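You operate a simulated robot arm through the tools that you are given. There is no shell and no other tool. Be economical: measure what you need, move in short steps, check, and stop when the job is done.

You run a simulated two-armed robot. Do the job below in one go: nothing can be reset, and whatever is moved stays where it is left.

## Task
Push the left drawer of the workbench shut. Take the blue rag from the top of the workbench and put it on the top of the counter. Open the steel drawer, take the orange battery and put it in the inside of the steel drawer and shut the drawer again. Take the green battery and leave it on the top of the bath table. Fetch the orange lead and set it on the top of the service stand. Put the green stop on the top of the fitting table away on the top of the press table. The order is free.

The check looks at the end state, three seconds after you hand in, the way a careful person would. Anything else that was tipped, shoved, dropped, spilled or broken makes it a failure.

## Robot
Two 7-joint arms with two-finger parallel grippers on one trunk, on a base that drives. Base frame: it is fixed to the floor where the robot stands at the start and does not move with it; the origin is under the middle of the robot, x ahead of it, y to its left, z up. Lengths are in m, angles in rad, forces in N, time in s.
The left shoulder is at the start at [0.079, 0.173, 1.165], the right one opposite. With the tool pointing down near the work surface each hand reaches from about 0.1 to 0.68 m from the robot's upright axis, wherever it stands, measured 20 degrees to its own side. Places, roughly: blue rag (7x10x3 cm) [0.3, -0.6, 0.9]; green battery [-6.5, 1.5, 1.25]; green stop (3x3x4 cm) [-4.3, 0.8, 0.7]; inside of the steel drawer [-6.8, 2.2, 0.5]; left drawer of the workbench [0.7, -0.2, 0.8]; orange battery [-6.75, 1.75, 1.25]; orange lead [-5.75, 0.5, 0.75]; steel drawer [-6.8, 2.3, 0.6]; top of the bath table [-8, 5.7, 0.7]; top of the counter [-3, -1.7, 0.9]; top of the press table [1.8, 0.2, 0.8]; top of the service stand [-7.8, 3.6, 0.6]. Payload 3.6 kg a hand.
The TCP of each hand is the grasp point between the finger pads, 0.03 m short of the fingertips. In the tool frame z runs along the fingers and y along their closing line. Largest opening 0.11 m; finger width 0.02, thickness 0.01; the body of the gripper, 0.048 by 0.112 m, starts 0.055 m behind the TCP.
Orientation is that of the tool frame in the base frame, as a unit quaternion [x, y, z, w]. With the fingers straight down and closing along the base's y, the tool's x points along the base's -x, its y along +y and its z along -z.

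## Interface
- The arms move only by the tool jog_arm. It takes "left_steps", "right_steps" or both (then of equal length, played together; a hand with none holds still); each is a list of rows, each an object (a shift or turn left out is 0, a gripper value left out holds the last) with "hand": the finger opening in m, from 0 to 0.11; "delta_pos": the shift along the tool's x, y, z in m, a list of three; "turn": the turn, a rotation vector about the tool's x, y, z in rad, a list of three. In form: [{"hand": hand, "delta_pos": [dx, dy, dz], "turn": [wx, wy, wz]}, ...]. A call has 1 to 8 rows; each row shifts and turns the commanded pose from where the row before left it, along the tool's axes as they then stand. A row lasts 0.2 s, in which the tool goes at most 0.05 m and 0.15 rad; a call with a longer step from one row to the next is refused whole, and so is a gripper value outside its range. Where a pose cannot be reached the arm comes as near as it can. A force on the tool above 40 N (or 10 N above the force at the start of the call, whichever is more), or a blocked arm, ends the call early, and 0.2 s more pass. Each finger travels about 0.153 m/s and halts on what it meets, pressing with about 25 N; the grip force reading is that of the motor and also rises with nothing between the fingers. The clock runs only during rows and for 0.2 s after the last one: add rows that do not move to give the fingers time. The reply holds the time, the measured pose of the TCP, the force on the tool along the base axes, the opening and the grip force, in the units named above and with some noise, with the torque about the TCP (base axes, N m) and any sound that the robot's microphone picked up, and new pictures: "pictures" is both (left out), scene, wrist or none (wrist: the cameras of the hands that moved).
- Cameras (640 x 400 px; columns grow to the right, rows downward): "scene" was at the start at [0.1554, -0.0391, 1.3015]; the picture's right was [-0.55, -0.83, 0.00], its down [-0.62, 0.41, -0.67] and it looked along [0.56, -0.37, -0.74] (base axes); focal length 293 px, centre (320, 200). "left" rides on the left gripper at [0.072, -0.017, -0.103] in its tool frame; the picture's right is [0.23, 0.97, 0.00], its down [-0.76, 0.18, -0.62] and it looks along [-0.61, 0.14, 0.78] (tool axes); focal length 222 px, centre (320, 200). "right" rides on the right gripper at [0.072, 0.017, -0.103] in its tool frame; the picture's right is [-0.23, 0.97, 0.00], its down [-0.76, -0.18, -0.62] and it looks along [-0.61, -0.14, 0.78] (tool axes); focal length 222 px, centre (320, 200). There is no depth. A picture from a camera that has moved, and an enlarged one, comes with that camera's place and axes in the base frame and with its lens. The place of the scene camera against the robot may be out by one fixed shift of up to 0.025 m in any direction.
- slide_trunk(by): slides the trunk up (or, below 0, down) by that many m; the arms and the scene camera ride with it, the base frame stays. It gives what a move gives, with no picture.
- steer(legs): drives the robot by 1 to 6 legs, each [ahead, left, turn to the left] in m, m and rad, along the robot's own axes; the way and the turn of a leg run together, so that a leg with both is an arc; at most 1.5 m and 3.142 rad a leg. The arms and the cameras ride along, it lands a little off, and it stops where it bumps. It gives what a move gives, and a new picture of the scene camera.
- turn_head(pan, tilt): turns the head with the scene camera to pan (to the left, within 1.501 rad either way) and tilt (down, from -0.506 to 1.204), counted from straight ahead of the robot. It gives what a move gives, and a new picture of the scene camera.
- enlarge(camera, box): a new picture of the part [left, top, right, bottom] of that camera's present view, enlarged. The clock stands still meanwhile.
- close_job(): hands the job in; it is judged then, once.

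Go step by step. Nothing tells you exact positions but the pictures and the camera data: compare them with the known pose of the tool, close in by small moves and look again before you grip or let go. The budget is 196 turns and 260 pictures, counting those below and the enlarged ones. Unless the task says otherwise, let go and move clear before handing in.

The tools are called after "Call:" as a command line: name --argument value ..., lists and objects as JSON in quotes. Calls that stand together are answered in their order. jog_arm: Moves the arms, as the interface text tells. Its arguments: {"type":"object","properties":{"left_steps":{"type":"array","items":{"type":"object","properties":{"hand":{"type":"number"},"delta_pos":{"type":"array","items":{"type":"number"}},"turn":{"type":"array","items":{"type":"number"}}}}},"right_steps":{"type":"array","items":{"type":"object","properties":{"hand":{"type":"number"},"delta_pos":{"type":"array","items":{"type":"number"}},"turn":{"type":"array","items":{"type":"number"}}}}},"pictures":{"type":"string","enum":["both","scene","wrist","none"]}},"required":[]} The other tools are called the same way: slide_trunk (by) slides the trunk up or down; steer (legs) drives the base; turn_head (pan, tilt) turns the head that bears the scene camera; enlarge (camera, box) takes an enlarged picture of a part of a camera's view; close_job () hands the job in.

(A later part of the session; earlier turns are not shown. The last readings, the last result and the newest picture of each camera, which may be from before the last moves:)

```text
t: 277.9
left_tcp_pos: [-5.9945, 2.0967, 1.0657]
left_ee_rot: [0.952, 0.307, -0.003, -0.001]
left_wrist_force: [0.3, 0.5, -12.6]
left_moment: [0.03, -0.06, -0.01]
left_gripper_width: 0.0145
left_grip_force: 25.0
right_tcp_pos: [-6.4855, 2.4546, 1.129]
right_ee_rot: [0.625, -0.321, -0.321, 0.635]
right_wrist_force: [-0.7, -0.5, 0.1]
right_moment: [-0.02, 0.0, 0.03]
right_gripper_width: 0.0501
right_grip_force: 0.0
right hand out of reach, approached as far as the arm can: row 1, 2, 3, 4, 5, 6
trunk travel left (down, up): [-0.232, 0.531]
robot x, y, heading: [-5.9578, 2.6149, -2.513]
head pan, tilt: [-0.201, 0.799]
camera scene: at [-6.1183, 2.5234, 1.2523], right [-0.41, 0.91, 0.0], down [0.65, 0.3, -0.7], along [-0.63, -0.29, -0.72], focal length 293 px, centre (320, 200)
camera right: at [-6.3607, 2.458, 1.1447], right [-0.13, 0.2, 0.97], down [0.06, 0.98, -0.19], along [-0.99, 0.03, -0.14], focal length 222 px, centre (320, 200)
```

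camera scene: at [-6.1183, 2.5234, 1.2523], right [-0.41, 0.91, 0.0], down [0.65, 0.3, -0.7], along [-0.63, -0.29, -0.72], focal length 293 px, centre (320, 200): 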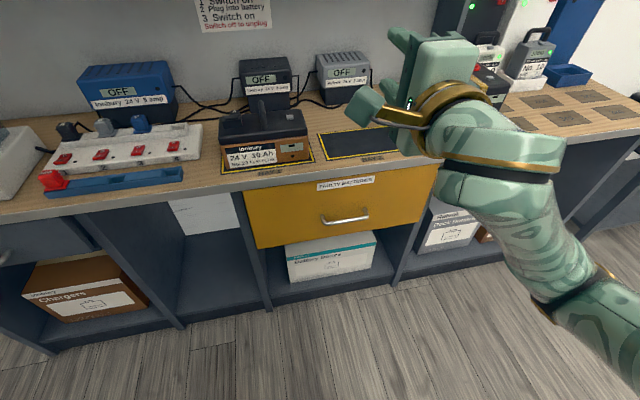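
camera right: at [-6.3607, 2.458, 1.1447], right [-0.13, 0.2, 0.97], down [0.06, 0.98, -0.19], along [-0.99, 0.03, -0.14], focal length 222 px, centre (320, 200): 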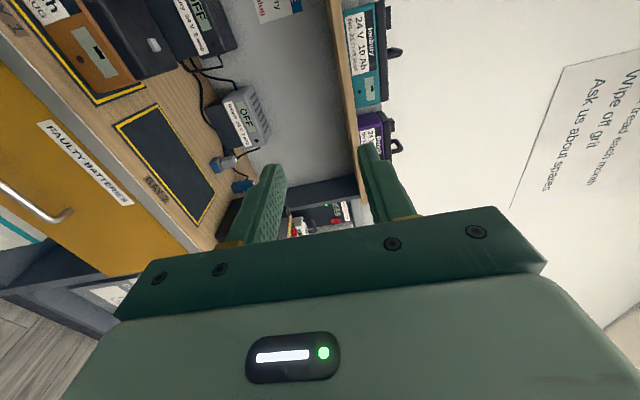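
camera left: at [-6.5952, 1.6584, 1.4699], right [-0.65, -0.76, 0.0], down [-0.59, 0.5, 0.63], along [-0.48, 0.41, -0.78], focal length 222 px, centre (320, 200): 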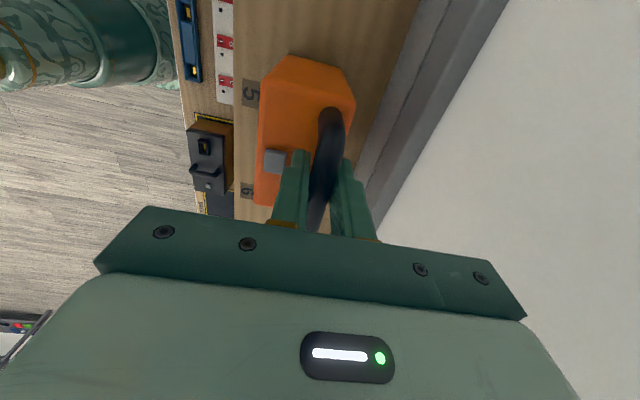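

The right hand now points forward with a vertical grip. I'll lower the trunk and bring the hand down level with the handle.

Call:
slide_trunk --by -0.2

Call:
jog_arm --right_steps '[{"delta_pos": [0, -0.045, 0]}, {"delta_pos": [0, -0.045, 0]}, {"delta_pos": [0, -0.045, 0]}, {"delta_pos": [0, -0.045, 0]}, {"delta_pos": [0, -0.045, 0]}, {"delta_pos": [0, -0.045, 0]}, {"delta_pos": [0, -0.03, 0]}, {}]'

```text
t: 280.1
left_tcp_pos: [-5.9928, 2.0969, 0.8674]
left_ee_rot: [0.952, 0.307, -0.003, -0.002]
left_wrist_force: [-0.3, 0.0, -12.7]
left_moment: [0.07, -0.06, 0.01]
left_gripper_width: 0.0149
left_grip_force: 24.9
right_tcp_pos: [-6.55, 2.411, 0.8098]
right_ee_rot: [0.706, -0.362, -0.273, 0.544]
right_wrist_force: [-0.2, -0.1, 0.6]
right_moment: [-0.02, -0.02, 0.02]
right_gripper_width: 0.05
right_grip_force: 0.0
trunk travel left (down, up): [-0.032, 0.731]
robot x, y, heading: [-5.96, 2.6178, -2.516]
head pan, tilt: [-0.201, 0.799]
```

```text
t: 281.9
left_tcp_pos: [-5.9939, 2.097, 0.8667]
left_ee_rot: [0.952, 0.307, -0.002, 0.0]
left_wrist_force: [0.7, 0.0, -12.2]
left_moment: [0.01, -0.09, 0.0]
left_gripper_width: 0.0147
left_grip_force: 25.0
right_tcp_pos: [-6.4991, 2.4663, 0.5199]
right_ee_rot: [0.719, -0.323, -0.295, 0.54]
right_wrist_force: [-0.5, -0.7, 0.5]
right_moment: [0.01, -0.02, 0.03]
right_gripper_width: 0.0499
right_grip_force: 0.1
trunk travel left (down, up): [-0.032, 0.731]
robot x, y, heading: [-5.9558, 2.6149, -2.519]
head pan, tilt: [-0.201, 0.799]
camera scene: at [-6.2142, 2.4546, 1.0394], right [-0.41, 0.91, 0.0], down [0.65, 0.3, -0.7], along [-0.63, -0.29, -0.72], focal length 293 px, centre (320, 200)
camera right: at [-6.377, 2.4665, 0.5557], right [-0.28, -0.02, 0.96], down [0.04, 1.0, 0.04], along [-0.96, 0.05, -0.28], focal length 222 px, centre (320, 200)
```

scene: 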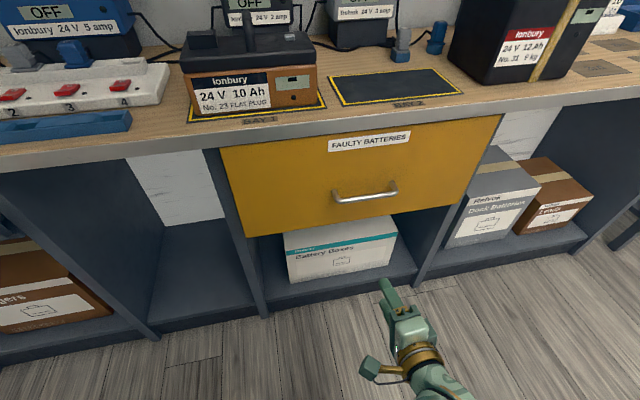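
right: 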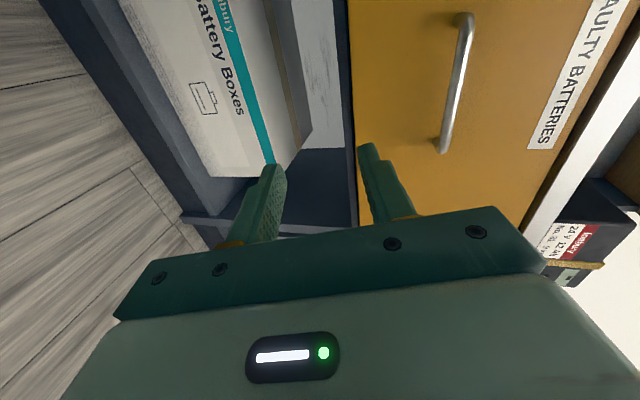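

I'll level the hand, rise to handle height (z≈0.62), and move forward most of the way.

Call:
jog_arm --right_steps '[{"turn": [-0.1225, 0, 0]}, {"turn": [-0.1225, 0, 0]}, {"delta_pos": [0, 0.045, 0]}, {"delta_pos": [0, 0.045, 0]}, {"delta_pos": [0.007, 0.015, 0.03]}, {"delta_pos": [0, 0, 0.04]}, {"delta_pos": [0, 0, 0.04]}, {}]'

```text
t: 283.2
left_tcp_pos: [-5.9938, 2.097, 0.8656]
left_ee_rot: [0.952, 0.307, -0.002, -0.003]
left_wrist_force: [0.6, -0.2, -12.6]
left_moment: [0.05, -0.1, 0.01]
left_gripper_width: 0.0147
left_grip_force: 25.2
right_tcp_pos: [-6.5204, 2.4395, 0.6103]
right_ee_rot: [0.668, -0.264, -0.334, 0.611]
right_wrist_force: [0.3, -0.3, -0.1]
right_moment: [0.01, 0.02, 0.0]
right_gripper_width: 0.0501
right_grip_force: 0.0
trunk travel left (down, up): [-0.032, 0.731]
robot x, y, heading: [-5.9585, 2.6153, -2.516]
head pan, tilt: [-0.201, 0.799]
stopped in row 6 (right hand): the arm was blocked; the commanded pose is now the measured one
camera scene: at [-6.2143, 2.4546, 1.0393], right [-0.41, 0.91, 0.0], down [0.65, 0.3, -0.7], along [-0.64, -0.29, -0.72], focal length 293 px, centre (320, 200)
camera right: at [-6.3927, 2.4476, 0.6198], right [-0.09, 0.06, 0.99], down [-0.02, 1.0, -0.06], along [-1.0, -0.02, -0.09], focal length 222 px, centre (320, 200)
```

scene: 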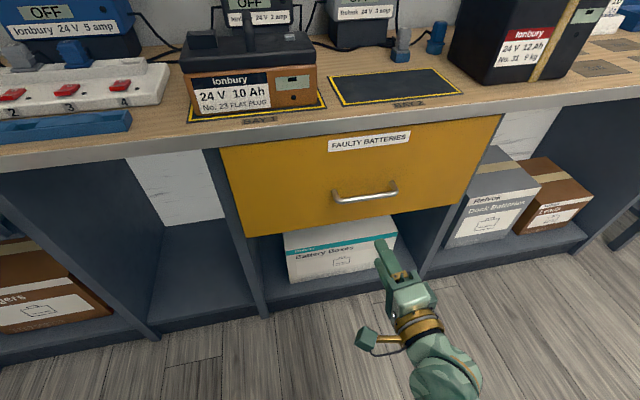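
right: 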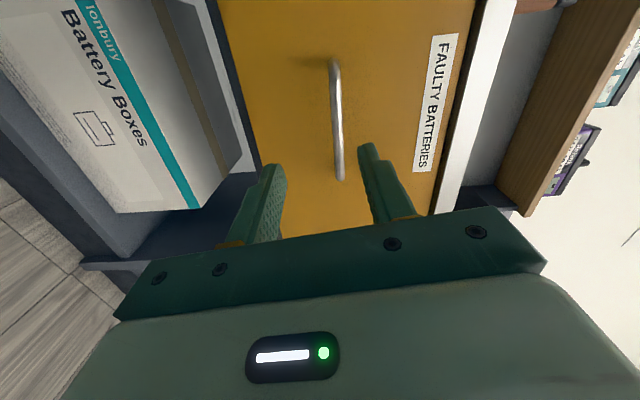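

The hand is level and lined up but the arm balked going forward. I'll raise it 1.8 cm and drive the base forward instead.

Call:
jog_arm --right_steps '[{"delta_pos": [-0.01, 0.015, 0], "turn": [0, 0.06, 0]}, {}]' --pictures "none"

Call:
steer --legs '[[0.1, 0, 0]]'

Call:
enlarge --camera "right" --box '[0, 0, 640, 400]'

```text
t: 283.8
left_tcp_pos: [-5.9948, 2.0965, 0.8678]
left_ee_rot: [0.952, 0.307, -0.002, -0.001]
left_wrist_force: [-0.3, 0.0, -13.6]
left_moment: [0.01, -0.08, 0.0]
left_gripper_width: 0.0147
left_grip_force: 25.0
right_tcp_pos: [-6.524, 2.4446, 0.6257]
right_ee_rot: [0.677, -0.245, -0.314, 0.619]
right_wrist_force: [0.4, -0.5, 0.6]
right_moment: [-0.01, -0.03, -0.01]
right_gripper_width: 0.0501
right_grip_force: 0.1
trunk travel left (down, up): [-0.032, 0.731]
robot x, y, heading: [-5.9591, 2.6171, -2.517]
head pan, tilt: [-0.201, 0.799]
```

```text
t: 285.0
left_tcp_pos: [-6.0768, 2.0392, 0.8675]
left_ee_rot: [0.952, 0.306, -0.002, -0.001]
left_wrist_force: [0.0, -0.2, -12.2]
left_moment: [0.03, -0.07, 0.03]
left_gripper_width: 0.0151
left_grip_force: 25.4
right_tcp_pos: [-6.6061, 2.3855, 0.6243]
right_ee_rot: [0.678, -0.246, -0.313, 0.617]
right_wrist_force: [-0.1, 0.3, -0.3]
right_moment: [-0.02, -0.01, -0.02]
right_gripper_width: 0.0499
right_grip_force: 0.1
trunk travel left (down, up): [-0.032, 0.731]
robot x, y, heading: [-6.0344, 2.5588, -2.521]
head pan, tilt: [-0.201, 0.799]
camera scene: at [-6.2963, 2.3958, 1.0391], right [-0.41, 0.91, 0.0], down [0.65, 0.3, -0.7], along [-0.63, -0.29, -0.72], focal length 293 px, centre (320, 200)
```

scene: 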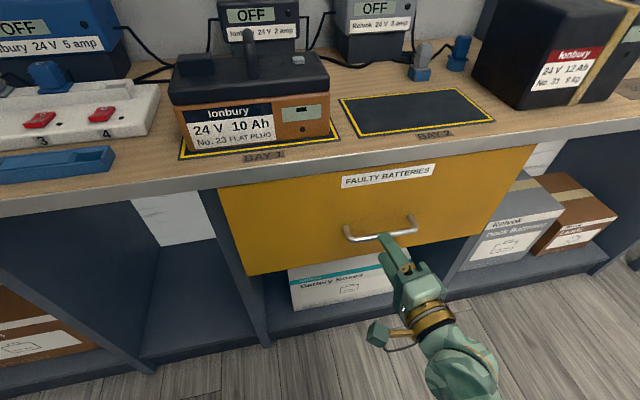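

```text
1.00 times, centred on (320, 200) of right (not enlarged: the box is as wide or as high as the picture)
camera zoom: at [-6.4806, 2.4015, 0.6358], right [-0.1, 0.05, 0.99], down [-0.07, 1.0, -0.06], along [-0.99, -0.08, -0.1], focal length 222 px, centre (320, 200)
```

zoom: 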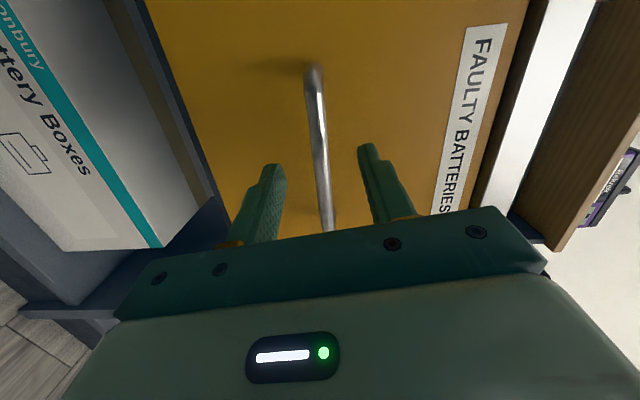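

The bar is centred between the fingers. I'll drive another 4 cm and check.

Call:
steer --legs '[[0.042, 0, 0]]'

Call:
enlarge --camera "right" --box '[160, 50, 480, 250]'

```text
t: 285.9
left_tcp_pos: [-6.1105, 2.0129, 0.8669]
left_ee_rot: [0.952, 0.306, -0.002, -0.001]
left_wrist_force: [-0.4, -1.1, -13.6]
left_moment: [0.06, -0.09, 0.02]
left_gripper_width: 0.0149
left_grip_force: 25.0
right_tcp_pos: [-6.6405, 2.3601, 0.6248]
right_ee_rot: [0.678, -0.245, -0.314, 0.618]
right_wrist_force: [0.1, 0.7, -0.4]
right_moment: [-0.04, 0.02, 0.0]
right_gripper_width: 0.0501
right_grip_force: 0.0
trunk travel left (down, up): [-0.032, 0.731]
robot x, y, heading: [-6.0737, 2.5331, -2.52]
head pan, tilt: [-0.201, 0.799]
camera scene: at [-6.331, 2.3707, 1.0391], right [-0.41, 0.91, 0.0], down [0.65, 0.3, -0.7], along [-0.63, -0.29, -0.72], focal length 293 px, centre (320, 200)
```

scene: 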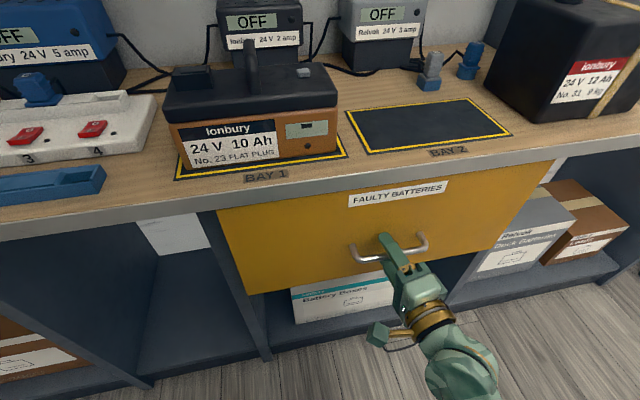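

```text
2.00 times, centred on (320, 150) of right
camera zoom: at [-6.5153, 2.3764, 0.6358], right [-0.1, 0.05, 0.99], down [-0.07, 1.0, -0.06], along [-0.99, -0.08, -0.1], focal length 444 px, centre (320, 300)
```

zoom: 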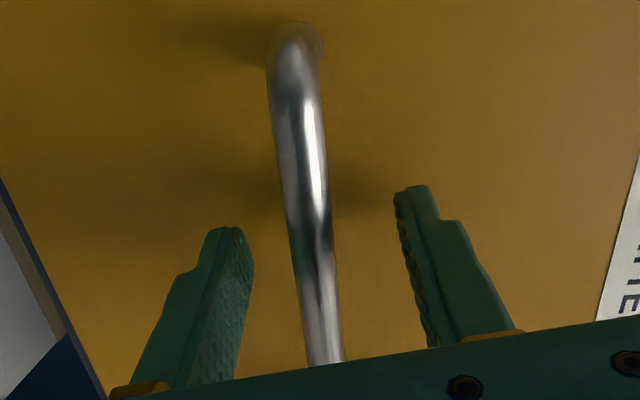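

The bar runs between the fingers. I'll close on it.

Call:
jog_arm --right_steps '[{"hand": 0}, {"hand": 0}, {"hand": 0}, {}]' --pictures "wrist"

```text
t: 286.9
left_tcp_pos: [-6.1112, 2.0138, 0.866]
left_ee_rot: [0.952, 0.306, -0.001, -0.001]
left_wrist_force: [0.1, 0.6, -12.8]
left_moment: [0.07, -0.07, 0.02]
left_gripper_width: 0.0148
left_grip_force: 25.0
right_tcp_pos: [-6.64, 2.3615, 0.6233]
right_ee_rot: [0.678, -0.247, -0.313, 0.618]
right_wrist_force: [7.5, 5.7, -14.7]
right_moment: [-0.76, -0.7, -0.15]
right_gripper_width: 0.0151
right_grip_force: 45.0
trunk travel left (down, up): [-0.032, 0.731]
robot x, y, heading: [-6.0728, 2.5316, -2.519]
head pan, tilt: [-0.201, 0.799]
camera right: at [-6.5151, 2.3769, 0.6348], right [-0.1, 0.05, 0.99], down [-0.07, 1.0, -0.06], along [-0.99, -0.08, -0.1], focal length 222 px, centre (320, 200)
```

right: 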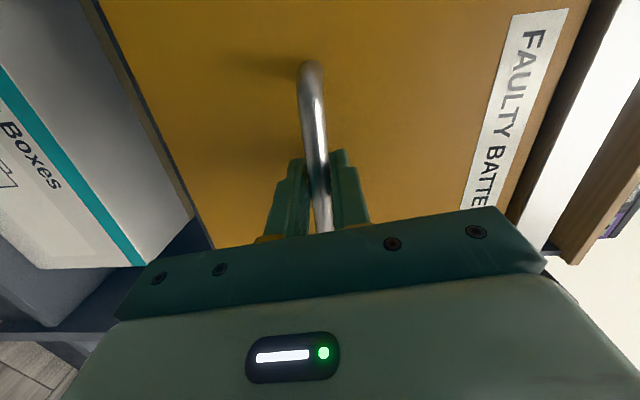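

Firm grip on the handle. I'll pull the drawer open by backing the base.

Call:
steer --legs '[[-0.15, 0, 0]]'

Call:
steer --legs '[[-0.15, 0, 0]]'

```text
t: 288.2
left_tcp_pos: [-5.9902, 2.1036, 0.8669]
left_ee_rot: [0.951, 0.308, -0.001, -0.001]
left_wrist_force: [-0.8, -0.2, -12.3]
left_moment: [0.07, -0.07, 0.01]
left_gripper_width: 0.0147
left_grip_force: 24.9
right_tcp_pos: [-6.5202, 2.4479, 0.6233]
right_ee_rot: [0.678, -0.247, -0.314, 0.617]
right_wrist_force: [-15.4, 23.6, -18.4]
right_moment: [-0.66, -0.63, -0.17]
right_gripper_width: 0.015
right_grip_force: 45.4
trunk travel left (down, up): [-0.032, 0.731]
robot x, y, heading: [-5.9521, 2.6202, -2.514]
head pan, tilt: [-0.201, 0.799]
camera scene: at [-6.2108, 2.4599, 1.0388], right [-0.41, 0.91, 0.0], down [0.65, 0.3, -0.7], along [-0.63, -0.29, -0.72], focal length 293 px, centre (320, 200)
```

scene: 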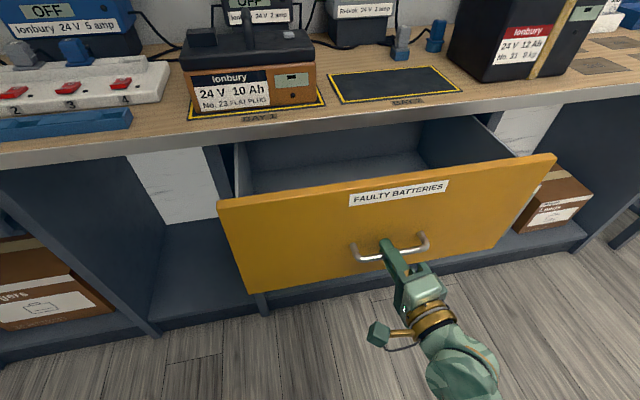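

```text
t: 289.8
left_tcp_pos: [-5.8643, 2.1926, 0.8657]
left_ee_rot: [0.952, 0.306, -0.001, -0.004]
left_wrist_force: [0.4, -0.3, -13.3]
left_moment: [0.0, -0.1, -0.01]
left_gripper_width: 0.0147
left_grip_force: 24.7
right_tcp_pos: [-6.3989, 2.5385, 0.6241]
right_ee_rot: [0.678, -0.248, -0.314, 0.617]
right_wrist_force: [-1.9, 1.0, -2.1]
right_moment: [-0.86, -0.63, 0.05]
right_gripper_width: 0.0153
right_grip_force: 45.1
trunk travel left (down, up): [-0.032, 0.731]
robot x, y, heading: [-5.8292, 2.711, -2.518]
head pan, tilt: [-0.201, 0.799]
stopped in leg 1: the force on the tool passed its limit at 54 N (the readings are from after the stop); the commanded pose is now the measured one
camera scene: at [-6.0861, 2.5478, 1.0393], right [-0.42, 0.91, 0.0], down [0.65, 0.3, -0.7], along [-0.63, -0.29, -0.72], focal length 293 px, centre (320, 200)
```

scene: 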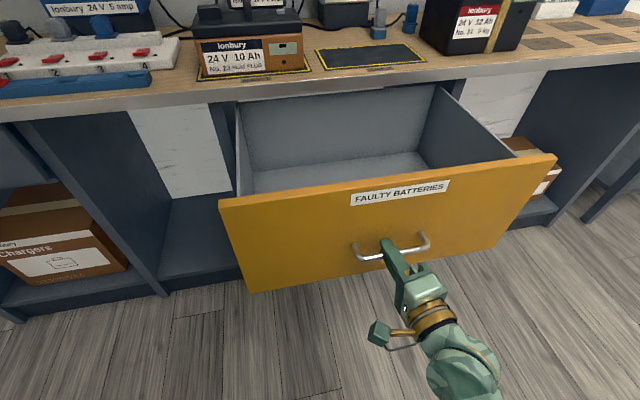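

The drawer is fully open and empty. I'll release the handle, back clear, and raise everything.

Call:
jog_arm --right_steps '[{"hand": 0.04}, {"hand": 0.05}, {}]' --pictures "none"

Call:
steer --legs '[[-0.12, 0, 0]]'

Call:
slide_trunk --by 0.3

```text
t: 290.6
left_tcp_pos: [-5.8636, 2.1912, 0.8658]
left_ee_rot: [0.951, 0.308, -0.003, -0.002]
left_wrist_force: [-0.3, 0.0, -13.7]
left_moment: [0.06, -0.07, -0.04]
left_gripper_width: 0.0146
left_grip_force: 25.0
right_tcp_pos: [-6.3981, 2.5382, 0.6233]
right_ee_rot: [0.679, -0.245, -0.314, 0.617]
right_wrist_force: [0.4, 0.8, 0.0]
right_moment: [0.02, 0.03, -0.01]
right_gripper_width: 0.0501
right_grip_force: 0.1
trunk travel left (down, up): [-0.032, 0.731]
robot x, y, heading: [-5.8306, 2.7128, -2.511]
head pan, tilt: [-0.201, 0.799]
```

```text
t: 291.8
left_tcp_pos: [-5.7669, 2.2615, 0.8664]
left_ee_rot: [0.951, 0.309, -0.001, -0.002]
left_wrist_force: [-0.2, 0.3, -12.0]
left_moment: [0.0, -0.03, -0.01]
left_gripper_width: 0.015
left_grip_force: 25.3
right_tcp_pos: [-6.3016, 2.6055, 0.6231]
right_ee_rot: [0.679, -0.245, -0.314, 0.616]
right_wrist_force: [1.1, 0.1, 0.3]
right_moment: [-0.02, 0.04, 0.0]
right_gripper_width: 0.05
right_grip_force: 0.1
trunk travel left (down, up): [-0.032, 0.731]
robot x, y, heading: [-5.733, 2.7837, -2.511]
head pan, tilt: [-0.201, 0.799]
camera scene: at [-5.9895, 2.617, 1.0396], right [-0.42, 0.91, 0.0], down [0.65, 0.3, -0.7], along [-0.63, -0.29, -0.72], focal length 293 px, centre (320, 200)
```

scene: 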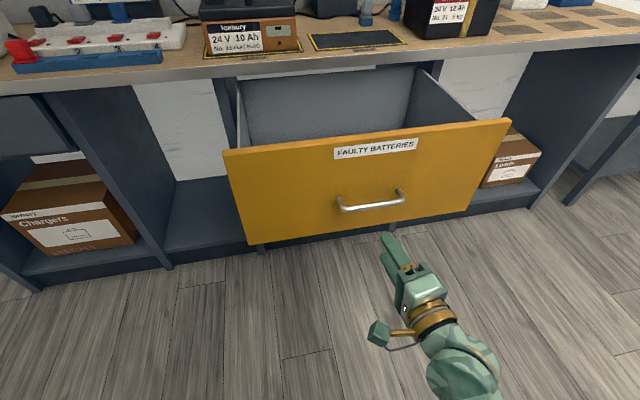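

```text
t: 294.8
left_tcp_pos: [-5.767, 2.2599, 1.1659]
left_ee_rot: [0.951, 0.309, -0.001, -0.002]
left_wrist_force: [0.3, 0.0, -13.1]
left_moment: [0.03, -0.08, 0.02]
left_gripper_width: 0.0145
left_grip_force: 25.1
right_tcp_pos: [-6.3028, 2.6053, 0.9222]
right_ee_rot: [0.68, -0.245, -0.315, 0.616]
right_wrist_force: [-0.1, -0.6, 1.2]
right_moment: [-0.01, -0.03, 0.01]
right_gripper_width: 0.0505
right_grip_force: 0.0
trunk travel left (down, up): [-0.332, 0.431]
robot x, y, heading: [-5.736, 2.7801, -2.509]
head pan, tilt: [-0.201, 0.799]
```

I'll raise the right hand further, bring the battery hand inward, and drive to stand before the open drawer.

Call:
jog_arm --left_steps '[{"delta_pos": [0, -0.03, 0]}, {"delta_pos": [0, -0.035, 0]}, {"delta_pos": [0, -0.035, 0]}, {"delta_pos": [0, -0.035, 0]}, {"delta_pos": [0, -0.035, 0]}, {"delta_pos": [0, -0.03, 0]}]' --right_steps '[{"delta_pos": [0, 0.03, 0]}, {"delta_pos": [0, 0.03, 0]}, {"delta_pos": [0, 0.03, 0]}, {"delta_pos": [0, 0.03, 0]}, {"delta_pos": [0, 0.03, 0]}, {}]' --pictures "none"

Call:
steer --legs '[[0, -0.39, 0], [0.36, 0, 0]]'

Call:
turn_head --pan 0.3 --tilt 0.85

```text
t: 295.8
left_tcp_pos: [-5.8429, 2.3674, 1.1669]
left_ee_rot: [0.951, 0.308, 0.0, -0.002]
left_wrist_force: [-0.3, 0.7, -12.3]
left_moment: [-0.08, -0.11, -0.03]
left_gripper_width: 0.0145
left_grip_force: 24.8
right_tcp_pos: [-6.3187, 2.6225, 1.0282]
right_ee_rot: [0.701, -0.2, -0.365, 0.579]
right_wrist_force: [-0.1, -0.9, -0.6]
right_moment: [0.01, 0.04, 0.0]
right_gripper_width: 0.0502
right_grip_force: 0.1
trunk travel left (down, up): [-0.332, 0.431]
robot x, y, heading: [-5.7324, 2.7815, -2.509]
head pan, tilt: [-0.201, 0.799]
stopped in row 5 (right hand): the arm was blocked; the commanded pose is now the measured one
```

```text
t: 300.2
left_tcp_pos: [-6.3634, 2.461, 1.1681]
left_ee_rot: [0.95, 0.313, -0.001, -0.002]
left_wrist_force: [-0.9, -0.7, -12.6]
left_moment: [0.07, -0.07, -0.01]
left_gripper_width: 0.0146
left_grip_force: 25.3
right_tcp_pos: [-6.8411, 2.7108, 1.0285]
right_ee_rot: [0.702, -0.199, -0.362, 0.58]
right_wrist_force: [-1.0, -0.6, 0.1]
right_moment: [0.02, -0.02, 0.0]
right_gripper_width: 0.0503
right_grip_force: 0.1
trunk travel left (down, up): [-0.332, 0.431]
robot x, y, heading: [-6.2565, 2.8746, -2.502]
head pan, tilt: [-0.201, 0.799]
camera scene: at [-6.3822, 2.8057, 1.3548], right [-0.42, 0.91, 0.0], down [0.65, 0.3, -0.7], along [-0.63, -0.29, -0.72], focal length 293 px, centre (320, 200)
```

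scene: 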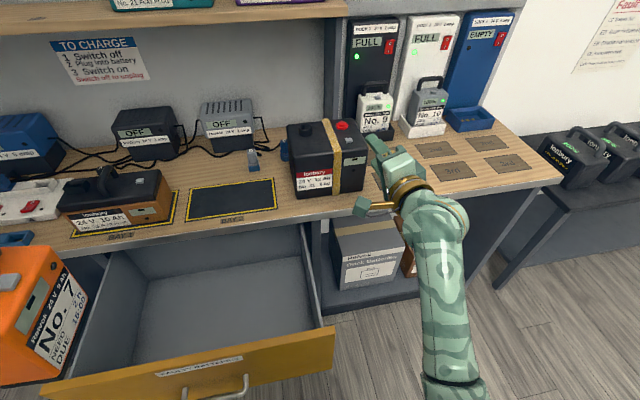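

```text
t: 301.1
left_tcp_pos: [-6.3626, 2.4604, 1.1667]
left_ee_rot: [0.95, 0.313, 0.0, -0.001]
left_wrist_force: [0.9, 0.1, -12.5]
left_moment: [0.03, -0.03, 0.01]
left_gripper_width: 0.0146
left_grip_force: 25.3
right_tcp_pos: [-6.8395, 2.7123, 1.0274]
right_ee_rot: [0.702, -0.198, -0.363, 0.58]
right_wrist_force: [-1.1, -0.1, 0.2]
right_moment: [-0.01, -0.01, -0.03]
right_gripper_width: 0.0499
right_grip_force: 0.1
trunk travel left (down, up): [-0.332, 0.431]
robot x, y, heading: [-6.258, 2.8736, -2.499]
head pan, tilt: [0.3, 0.85]
camera scene: at [-6.3547, 2.7773, 1.3509], right [-0.81, 0.59, 0.0], down [0.45, 0.61, -0.66], along [-0.39, -0.53, -0.75], focal length 293 px, centre (320, 200)
```

scene: 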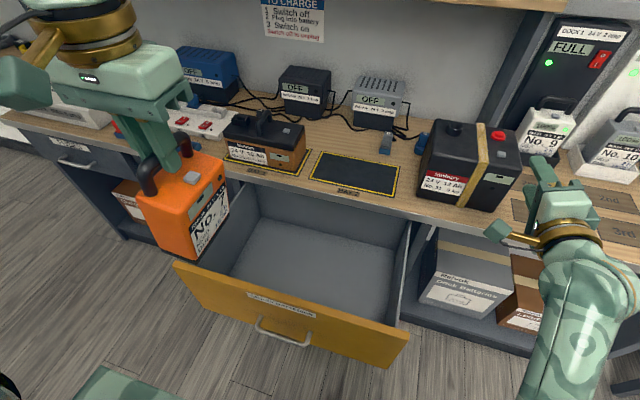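

The battery hangs left of the drawer mouth. I'll first pull the right hand back clear of the worktop, then bring the battery over the drawer's middle.

Call:
jog_arm --right_steps '[{"delta_pos": [0, 0, -0.04]}, {"delta_pos": [0, 0, -0.04]}, {"delta_pos": [0, 0, -0.04]}, {"delta_pos": [0, 0, -0.03]}]' --pictures "none"

Call:
jog_arm --left_steps '[{"delta_pos": [-0.02, -0.012, 0]}, {"delta_pos": [-0.035, -0.016, 0]}, {"delta_pos": [-0.035, -0.016, 0]}, {"delta_pos": [-0.035, -0.016, 0]}, {"delta_pos": [-0.035, -0.016, 0]}, {"delta_pos": [-0.016, -0.009, 0]}, {}]'

```text
t: 302.1
left_tcp_pos: [-6.363, 2.46, 1.1668]
left_ee_rot: [0.95, 0.313, 0.0, -0.001]
left_wrist_force: [0.6, 0.0, -12.8]
left_moment: [0.04, -0.09, 0.05]
left_gripper_width: 0.0148
left_grip_force: 25.2
right_tcp_pos: [-6.736, 2.8098, 1.0347]
right_ee_rot: [0.701, -0.192, -0.366, 0.581]
right_wrist_force: [-0.1, 0.2, -0.3]
right_moment: [-0.03, -0.02, 0.0]
right_gripper_width: 0.0502
right_grip_force: 0.1
right hand out of reach, approached as far as the arm can: row 4
trunk travel left (down, up): [-0.332, 0.431]
robot x, y, heading: [-6.2551, 2.8796, -2.503]
head pan, tilt: [0.3, 0.85]
```

```text
t: 303.7
left_tcp_pos: [-6.5546, 2.4238, 1.1691]
left_ee_rot: [0.95, 0.313, 0.0, -0.002]
left_wrist_force: [0.1, 0.0, -12.2]
left_moment: [-0.01, -0.07, 0.02]
left_gripper_width: 0.0149
left_grip_force: 25.3
right_tcp_pos: [-6.7368, 2.809, 1.0322]
right_ee_rot: [0.703, -0.193, -0.364, 0.58]
right_wrist_force: [-1.0, 0.5, 0.3]
right_moment: [0.02, -0.01, -0.02]
right_gripper_width: 0.0502
right_grip_force: 0.0
trunk travel left (down, up): [-0.332, 0.431]
robot x, y, heading: [-6.2574, 2.8756, -2.498]
head pan, tilt: [0.3, 0.85]
camera scene: at [-6.3548, 2.7775, 1.3509], right [-0.81, 0.59, 0.0], down [0.44, 0.61, -0.66], along [-0.39, -0.53, -0.75], focal length 293 px, centre (320, 200)
camera left: at [-6.5063, 2.4795, 1.2715], right [0.76, -0.65, 0.0], down [-0.51, -0.6, 0.62], along [-0.41, -0.47, -0.78], focal length 222 px, centre (320, 200)
```

scene: 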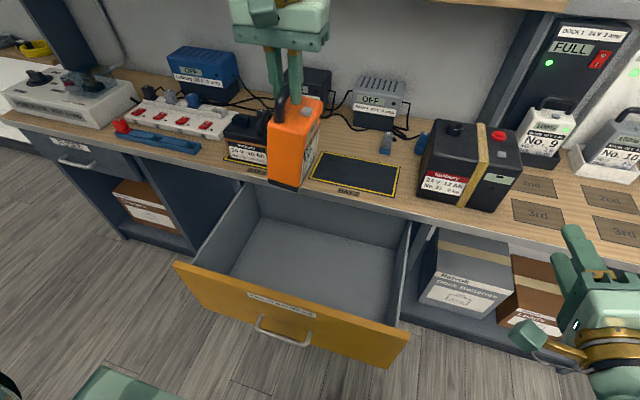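
left: 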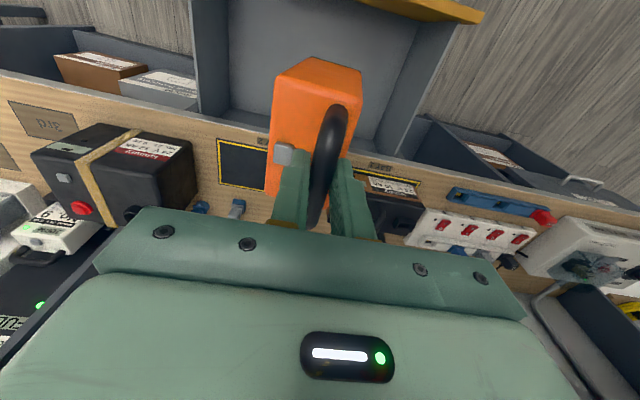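

The battery is centred over the drawer opening. I'll ease it 1.5 cm toward me and lower with the trunk.

Call:
jog_arm --left_steps '[{"delta_pos": [0.015, 0, 0]}, {}]' --pictures "none"

Call:
slide_trunk --by -0.2

Call:
turn_head --pan 0.3 --tilt 0.95

```text
t: 304.3
left_tcp_pos: [-6.5423, 2.4323, 1.1677]
left_ee_rot: [0.95, 0.313, -0.001, -0.002]
left_wrist_force: [0.2, -0.2, -13.4]
left_moment: [0.03, -0.07, 0.0]
left_gripper_width: 0.0146
left_grip_force: 25.4
right_tcp_pos: [-6.7367, 2.8088, 1.0309]
right_ee_rot: [0.704, -0.193, -0.364, 0.579]
right_wrist_force: [0.0, -0.9, 0.0]
right_moment: [-0.01, 0.01, 0.0]
right_gripper_width: 0.0499
right_grip_force: 0.1
trunk travel left (down, up): [-0.332, 0.431]
robot x, y, heading: [-6.2565, 2.8784, -2.505]
head pan, tilt: [0.3, 0.85]
```

```text
t: 306.5
left_tcp_pos: [-6.5417, 2.4344, 0.9686]
left_ee_rot: [0.95, 0.312, -0.001, -0.001]
left_wrist_force: [0.2, 0.8, -12.9]
left_moment: [0.01, -0.08, 0.02]
left_gripper_width: 0.0149
left_grip_force: 24.9
right_tcp_pos: [-6.7551, 2.7933, 0.7534]
right_ee_rot: [0.766, -0.221, -0.313, 0.517]
right_wrist_force: [-0.3, 0.6, 0.1]
right_moment: [-0.01, 0.0, -0.01]
right_gripper_width: 0.05
right_grip_force: 0.1
trunk travel left (down, up): [-0.132, 0.631]
robot x, y, heading: [-6.2599, 2.8748, -2.501]
head pan, tilt: [0.3, 0.85]
```

```text
t: 307.2
left_tcp_pos: [-6.5437, 2.4335, 0.968]
left_ee_rot: [0.95, 0.313, 0.0, -0.002]
left_wrist_force: [-0.1, -0.4, -12.6]
left_moment: [0.04, -0.05, 0.01]
left_gripper_width: 0.0147
left_grip_force: 24.9
right_tcp_pos: [-6.757, 2.7931, 0.7524]
right_ee_rot: [0.766, -0.222, -0.313, 0.516]
right_wrist_force: [0.4, 0.0, -0.4]
right_moment: [0.0, 0.01, 0.02]
right_gripper_width: 0.0504
right_grip_force: 0.0
trunk travel left (down, up): [-0.132, 0.631]
robot x, y, heading: [-6.2563, 2.879, -2.5]
head pan, tilt: [0.3, 0.949]
camera scene: at [-6.432, 2.7224, 1.1356], right [-0.81, 0.59, 0.0], down [0.48, 0.66, -0.58], along [-0.34, -0.47, -0.81], focal length 293 px, centre (320, 200)
```

scene: 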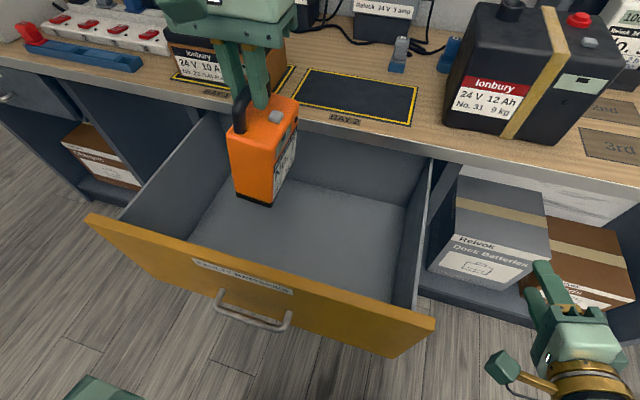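

The battery is inside the drawer's outline. I'll lower the trunk once more and then the arm.

Call:
slide_trunk --by -0.12

Call:
jog_arm --left_steps '[{"delta_pos": [0, 0, 0.03]}, {"delta_pos": [0, 0, 0.03]}, {"delta_pos": [0, 0, 0.03]}, {"delta_pos": [0, 0, 0.02]}, {}]'

```text
t: 308.7
left_tcp_pos: [-6.5426, 2.434, 0.8491]
left_ee_rot: [0.95, 0.313, 0.0, -0.002]
left_wrist_force: [0.2, 0.9, -12.4]
left_moment: [0.08, -0.08, 0.01]
left_gripper_width: 0.0145
left_grip_force: 25.0
right_tcp_pos: [-6.7611, 2.7898, 0.5818]
right_ee_rot: [0.809, -0.242, -0.271, 0.461]
right_wrist_force: [0.0, -0.1, 0.5]
right_moment: [-0.04, 0.01, 0.02]
right_gripper_width: 0.0502
right_grip_force: 0.0
trunk travel left (down, up): [-0.012, 0.751]
robot x, y, heading: [-6.2595, 2.8794, -2.505]
head pan, tilt: [0.3, 0.949]
```

```text
t: 309.9
left_tcp_pos: [-6.544, 2.4332, 0.7363]
left_ee_rot: [0.95, 0.313, -0.001, -0.002]
left_wrist_force: [-0.4, 0.5, -13.6]
left_moment: [0.03, -0.07, 0.02]
left_gripper_width: 0.0145
left_grip_force: 24.6
right_tcp_pos: [-6.7619, 2.7905, 0.5793]
right_ee_rot: [0.81, -0.242, -0.271, 0.461]
right_wrist_force: [0.0, 0.5, -0.2]
right_moment: [0.02, -0.01, -0.07]
right_gripper_width: 0.0503
right_grip_force: 0.1
trunk travel left (down, up): [-0.012, 0.751]
robot x, y, heading: [-6.2549, 2.8755, -2.506]
head pan, tilt: [0.3, 0.949]
camera scene: at [-6.4926, 2.6775, 1.006], right [-0.81, 0.59, 0.0], down [0.48, 0.66, -0.58], along [-0.34, -0.47, -0.81], focal length 293 px, centre (320, 200)
camera left: at [-6.4958, 2.4896, 0.8395], right [0.76, -0.65, 0.0], down [-0.51, -0.6, 0.62], along [-0.41, -0.47, -0.78], focal length 222 px, centre (320, 200)
```

scene: 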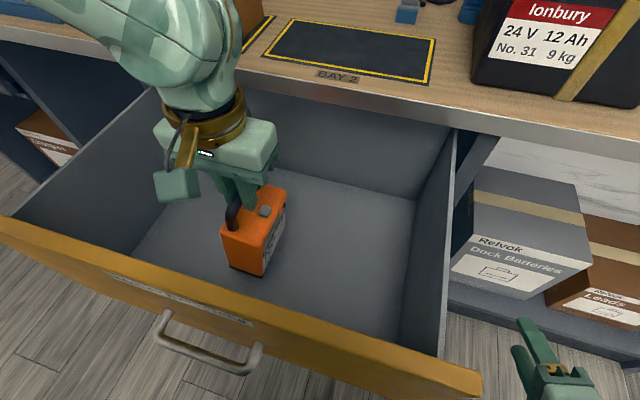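
left: 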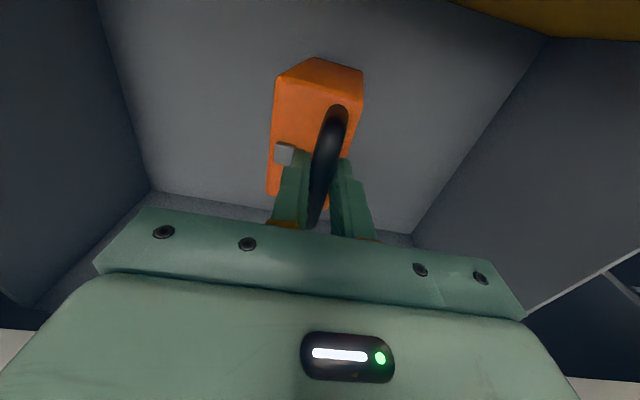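

Well inside the drawer. I'll lower in small steps to the floor of the drawer.

Call:
jog_arm --left_steps '[{"delta_pos": [0, 0, 0.012]}, {"delta_pos": [0, 0, 0.01]}, {"delta_pos": [0, 0, 0.008]}, {"delta_pos": [0, 0, 0.008]}, {"delta_pos": [0, 0, 0.008]}, {"delta_pos": [0, 0, 0.008]}, {}]' --pictures "scene"

```text
t: 311.1
left_tcp_pos: [-6.5428, 2.4338, 0.6946]
left_ee_rot: [0.95, 0.311, -0.005, 0.0]
left_wrist_force: [3.9, -5.6, 25.0]
left_moment: [0.3, -0.95, 0.03]
left_gripper_width: 0.0145
left_grip_force: 24.9
right_tcp_pos: [-6.7616, 2.7889, 0.5806]
right_ee_rot: [0.809, -0.241, -0.272, 0.462]
right_wrist_force: [0.4, -0.4, 0.2]
right_moment: [0.01, -0.01, 0.0]
right_gripper_width: 0.0502
right_grip_force: 0.0
trunk travel left (down, up): [-0.012, 0.751]
robot x, y, heading: [-6.255, 2.8765, -2.503]
head pan, tilt: [0.3, 0.949]
stopped in row 6 (left hand): the force on the tool passed its limit at 54 N (the readings are from after the stop); the commanded pose is now the measured one
camera scene: at [-6.4906, 2.6786, 1.0069], right [-0.81, 0.59, 0.0], down [0.48, 0.66, -0.58], along [-0.34, -0.47, -0.81], focal length 293 px, centre (320, 200)
```

scene: 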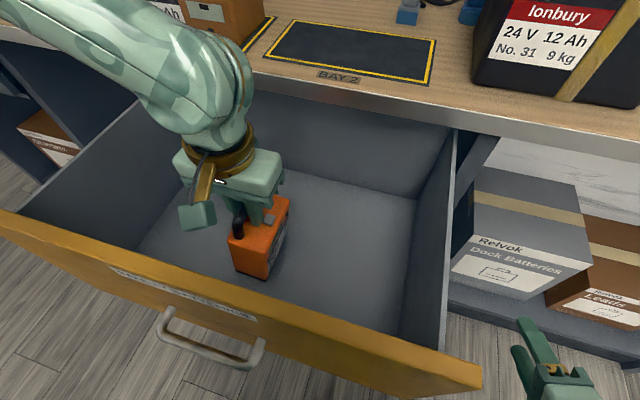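

It rests on the drawer floor. I'll release and rise straight up.

Call:
jog_arm --left_steps '[{"hand": 0.025}, {"hand": 0.034}, {"hand": 0.034}, {"delta_pos": [0, 0, -0.02]}, {"delta_pos": [0, 0, -0.03]}, {"delta_pos": [0, 0, -0.04]}, {"delta_pos": [0, 0, -0.045]}, {"delta_pos": [0, 0, -0.045]}]' --pictures "scene"

Call:
slide_trunk --by 0.25

```text
t: 312.9
left_tcp_pos: [-6.5435, 2.4356, 0.8723]
left_ee_rot: [0.95, 0.312, -0.003, 0.0]
left_wrist_force: [-0.4, 0.5, 0.2]
left_moment: [-0.03, -0.01, -0.03]
left_gripper_width: 0.034
left_grip_force: 0.1
right_tcp_pos: [-6.762, 2.7904, 0.5804]
right_ee_rot: [0.81, -0.242, -0.271, 0.461]
right_wrist_force: [-1.0, -0.4, 0.0]
right_moment: [-0.01, -0.02, -0.02]
right_gripper_width: 0.0502
right_grip_force: 0.1
trunk travel left (down, up): [-0.012, 0.751]
robot x, y, heading: [-6.2573, 2.8737, -2.5]
head pan, tilt: [0.3, 0.949]
camera scene: at [-6.4918, 2.6782, 1.0064], right [-0.81, 0.59, 0.0], down [0.48, 0.66, -0.58], along [-0.34, -0.47, -0.81], focal length 293 px, centre (320, 200)
```

scene: 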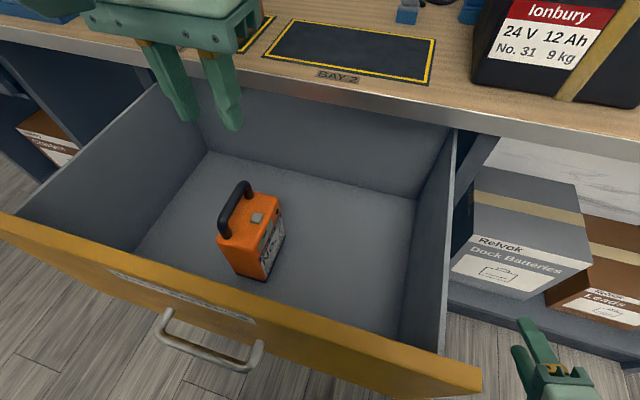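

```text
t: 315.5
left_tcp_pos: [-6.5428, 2.4345, 1.1238]
left_ee_rot: [0.95, 0.313, -0.003, -0.002]
left_wrist_force: [-0.4, -0.3, 0.1]
left_moment: [0.01, -0.02, 0.01]
left_gripper_width: 0.0342
left_grip_force: 0.0
right_tcp_pos: [-6.7619, 2.7967, 0.8247]
right_ee_rot: [0.818, -0.229, -0.276, 0.45]
right_wrist_force: [0.8, 0.4, -0.6]
right_moment: [-0.02, -0.01, -0.03]
right_gripper_width: 0.0498
right_grip_force: 0.0
trunk travel left (down, up): [-0.262, 0.501]
robot x, y, heading: [-6.2565, 2.8749, -2.502]
head pan, tilt: [0.3, 0.949]
```

The orange battery stands upright in the drawer. Next I'll back away, tuck the left hand up and close the right fingers to push the drawer shut.

Call:
steer --legs '[[-0.36, 0, 0], [0, 0.4, 0]]'

Call:
jog_arm --left_steps '[{"delta_pos": [0.02, 0.03, -0.035]}, {"delta_pos": [0.02, 0.03, -0.035]}, {"delta_pos": [0.02, 0.03, -0.035]}, {"delta_pos": [0.02, 0.03, -0.035]}]' --right_steps '[{"hand": 0}, {}, {}, {}]' --pictures "none"

Call:
turn_head --pan -0.3 --tilt 0.8

```text
t: 319.9
left_tcp_pos: [-6.018, 2.328, 1.124]
left_ee_rot: [0.951, 0.311, -0.004, -0.001]
left_wrist_force: [0.1, 0.0, -0.3]
left_moment: [0.01, -0.01, -0.01]
left_gripper_width: 0.034
left_grip_force: 0.0
right_tcp_pos: [-6.2387, 2.6899, 0.8312]
right_ee_rot: [0.814, -0.23, -0.281, 0.454]
right_wrist_force: [0.8, -0.4, 0.0]
right_moment: [0.01, -0.01, 0.0]
right_gripper_width: 0.05
right_grip_force: 0.1
trunk travel left (down, up): [-0.262, 0.501]
robot x, y, heading: [-5.7317, 2.7699, -2.505]
head pan, tilt: [0.3, 0.949]
camera scene: at [-5.8484, 2.659, 1.272], right [-0.81, 0.59, 0.0], down [0.48, 0.66, -0.58], along [-0.35, -0.47, -0.81], focal length 293 px, centre (320, 200)
```

scene: 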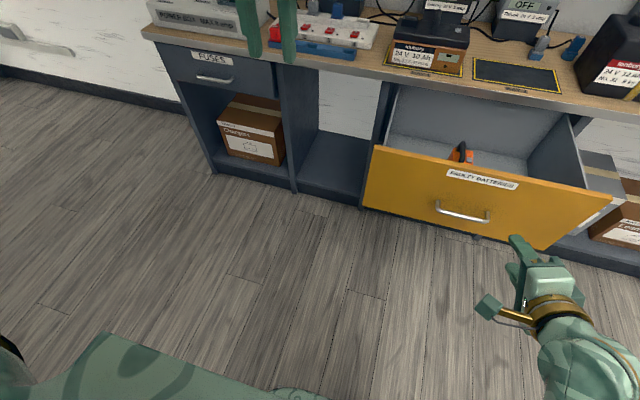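

```text
refused: row 1 steps farther than a row can; nothing moved
```

```text
t: 320.9
left_tcp_pos: [-6.0181, 2.329, 1.1234]
left_ee_rot: [0.951, 0.31, -0.003, 0.0]
left_wrist_force: [0.4, -0.1, -0.3]
left_moment: [0.04, 0.03, 0.01]
left_gripper_width: 0.0343
left_grip_force: 0.1
right_tcp_pos: [-6.2395, 2.6901, 0.8311]
right_ee_rot: [0.814, -0.228, -0.282, 0.453]
right_wrist_force: [0.2, -0.3, 0.1]
right_moment: [0.0, -0.01, -0.01]
right_gripper_width: 0.0501
right_grip_force: 0.1
trunk travel left (down, up): [-0.262, 0.501]
robot x, y, heading: [-5.7314, 2.7694, -2.504]
head pan, tilt: [-0.3, 0.799]
camera scene: at [-5.8819, 2.6917, 1.2835], right [-0.33, 0.94, 0.0], down [0.68, 0.24, -0.7], along [-0.66, -0.23, -0.72], focal length 293 px, centre (320, 200)
```

scene: 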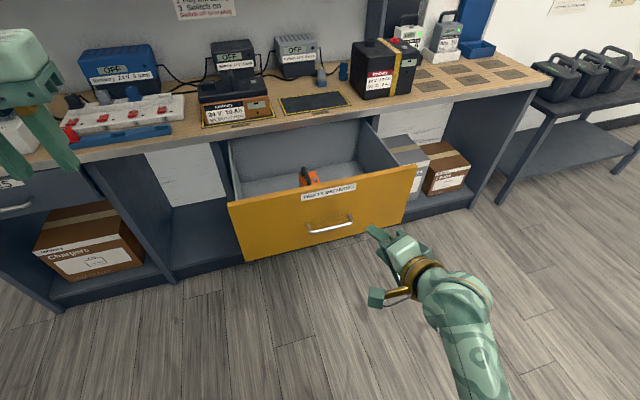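

The right hand is in line with the drawer's middle. I'll close its fingers, lower it to z≈0.69 and lift the left hand out of the way.

Call:
jog_arm --left_steps '[{"delta_pos": [0.015, 0.02, -0.035]}, {"delta_pos": [0.015, 0.02, -0.035]}, {"delta_pos": [0.015, 0.02, -0.035]}, {"delta_pos": [0.015, 0.02, -0.035]}]' --right_steps '[{"hand": 0, "delta_pos": [0.0085, -0.0303, 0.0155]}, {"delta_pos": [0.0085, -0.0303, 0.0155]}, {"delta_pos": [0.0085, -0.0303, 0.0155]}, {"delta_pos": [0.0085, -0.0303, 0.0155]}]' --pictures "scene"

```text
t: 321.9
left_tcp_pos: [-5.9819, 2.3206, 1.174]
left_ee_rot: [0.95, 0.312, -0.002, 0.0]
left_wrist_force: [0.3, -0.4, 1.0]
left_moment: [0.03, -0.02, 0.02]
left_gripper_width: 0.0339
left_grip_force: 0.0
left hand out of reach, approached as far as the arm can: row 2, 3, 4
right_tcp_pos: [-6.2407, 2.6905, 0.6906]
right_ee_rot: [0.814, -0.229, -0.281, 0.454]
right_wrist_force: [0.3, -0.9, -0.3]
right_moment: [-0.02, 0.0, 0.02]
right_gripper_width: 0.0
right_grip_force: 25.4
trunk travel left (down, up): [-0.262, 0.501]
robot x, y, heading: [-5.7314, 2.7737, -2.509]
head pan, tilt: [-0.3, 0.799]
camera scene: at [-5.8825, 2.6914, 1.2834], right [-0.33, 0.94, 0.0], down [0.68, 0.24, -0.7], along [-0.66, -0.23, -0.72], focal length 293 px, centre (320, 200)
```

scene: 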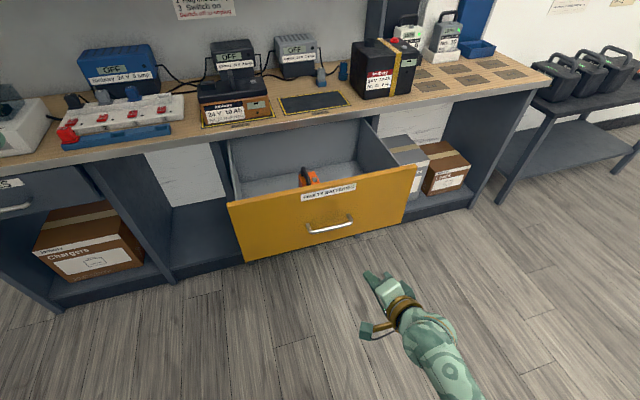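

I'll drive forward so the fingertips meet the drawer front above its handle and push it in.

Call:
steer --legs '[[0.35, 0, 0]]'

```text
t: 324.1
left_tcp_pos: [-6.2585, 2.1156, 1.1743]
left_ee_rot: [0.95, 0.311, -0.003, -0.001]
left_wrist_force: [-0.2, -0.5, -0.6]
left_moment: [0.01, -0.01, 0.01]
left_gripper_width: 0.0342
left_grip_force: 0.1
right_tcp_pos: [-6.5176, 2.487, 0.6915]
right_ee_rot: [0.814, -0.23, -0.281, 0.453]
right_wrist_force: [0.1, 0.0, -0.1]
right_moment: [-0.02, -0.03, 0.02]
right_gripper_width: 0.0002
right_grip_force: 25.1
trunk travel left (down, up): [-0.262, 0.501]
robot x, y, heading: [-6.0047, 2.571, -2.511]
head pan, tilt: [-0.3, 0.799]
camera scene: at [-6.1584, 2.4873, 1.2834], right [-0.33, 0.94, 0.0], down [0.68, 0.24, -0.7], along [-0.66, -0.23, -0.72], focal length 293 px, centre (320, 200)
```

scene: 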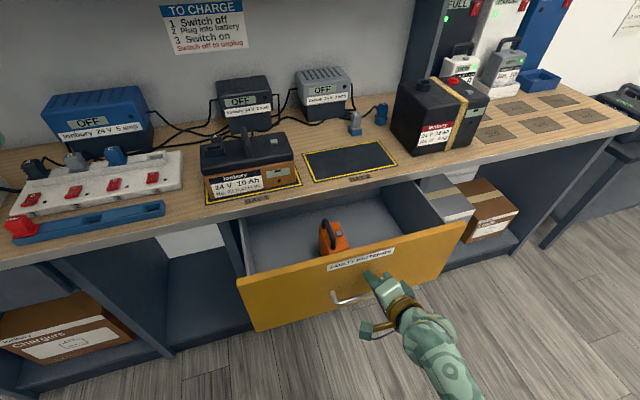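

The drawer is moving in. I'll keep pushing.

Call:
steer --legs '[[0.14, 0, 0]]'

Call:
steer --legs '[[0.08, 0, 0]]'

```text
t: 325.5
left_tcp_pos: [-6.3717, 2.0316, 1.1733]
left_ee_rot: [0.95, 0.311, -0.003, -0.002]
left_wrist_force: [-1.0, -0.5, 0.1]
left_moment: [0.06, -0.01, 0.01]
left_gripper_width: 0.034
left_grip_force: 0.1
right_tcp_pos: [-6.6295, 2.4039, 0.6913]
right_ee_rot: [0.815, -0.23, -0.28, 0.453]
right_wrist_force: [-0.8, 0.2, -0.4]
right_moment: [0.02, 0.0, 0.03]
right_gripper_width: 0.0
right_grip_force: 25.2
trunk travel left (down, up): [-0.262, 0.501]
robot x, y, heading: [-6.1187, 2.486, -2.501]
head pan, tilt: [-0.3, 0.799]
camera scene: at [-6.2716, 2.4036, 1.2832], right [-0.33, 0.94, 0.0], down [0.68, 0.24, -0.7], along [-0.66, -0.23, -0.72], focal length 293 px, centre (320, 200)
```

scene: 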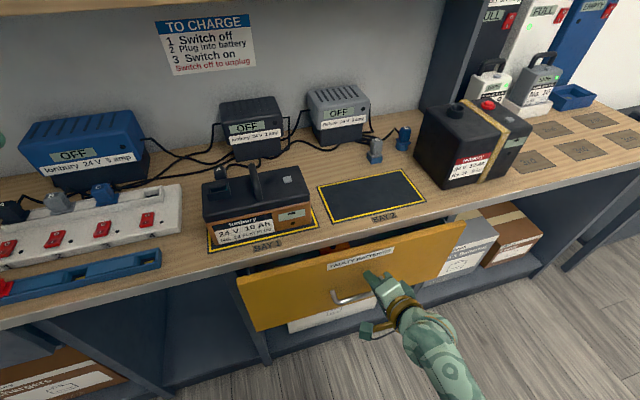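

```text
t: 326.4
left_tcp_pos: [-6.4074, 2.0053, 1.174]
left_ee_rot: [0.951, 0.311, -0.003, 0.0]
left_wrist_force: [0.0, 0.4, 0.1]
left_moment: [0.03, 0.0, 0.01]
left_gripper_width: 0.0338
left_grip_force: 0.1
right_tcp_pos: [-6.6621, 2.3781, 0.692]
right_ee_rot: [0.814, -0.23, -0.279, 0.455]
right_wrist_force: [12.0, 5.8, 9.4]
right_moment: [-0.16, 0.22, 0.02]
right_gripper_width: 0.0
right_grip_force: 25.0
trunk travel left (down, up): [-0.262, 0.501]
robot x, y, heading: [-6.1584, 2.4529, -2.509]
head pan, tilt: [-0.3, 0.799]
stopped in leg 1: the force on the tool passed its limit at 181 N (the readings are from after the stop); the commanded pose is now the measured one
camera scene: at [-6.3072, 2.3778, 1.2838], right [-0.33, 0.94, 0.0], down [0.68, 0.23, -0.7], along [-0.66, -0.23, -0.72], focal length 293 px, centre (320, 200)
```

scene: 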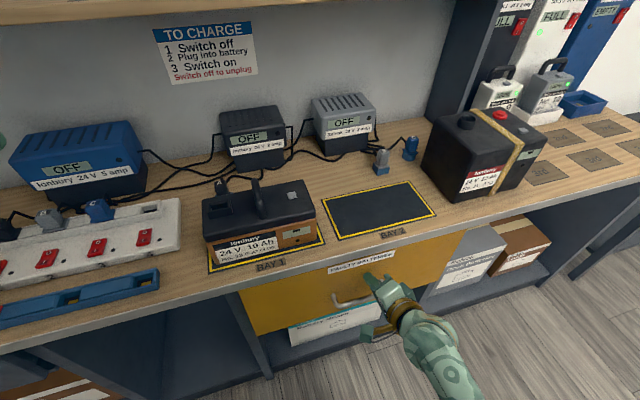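

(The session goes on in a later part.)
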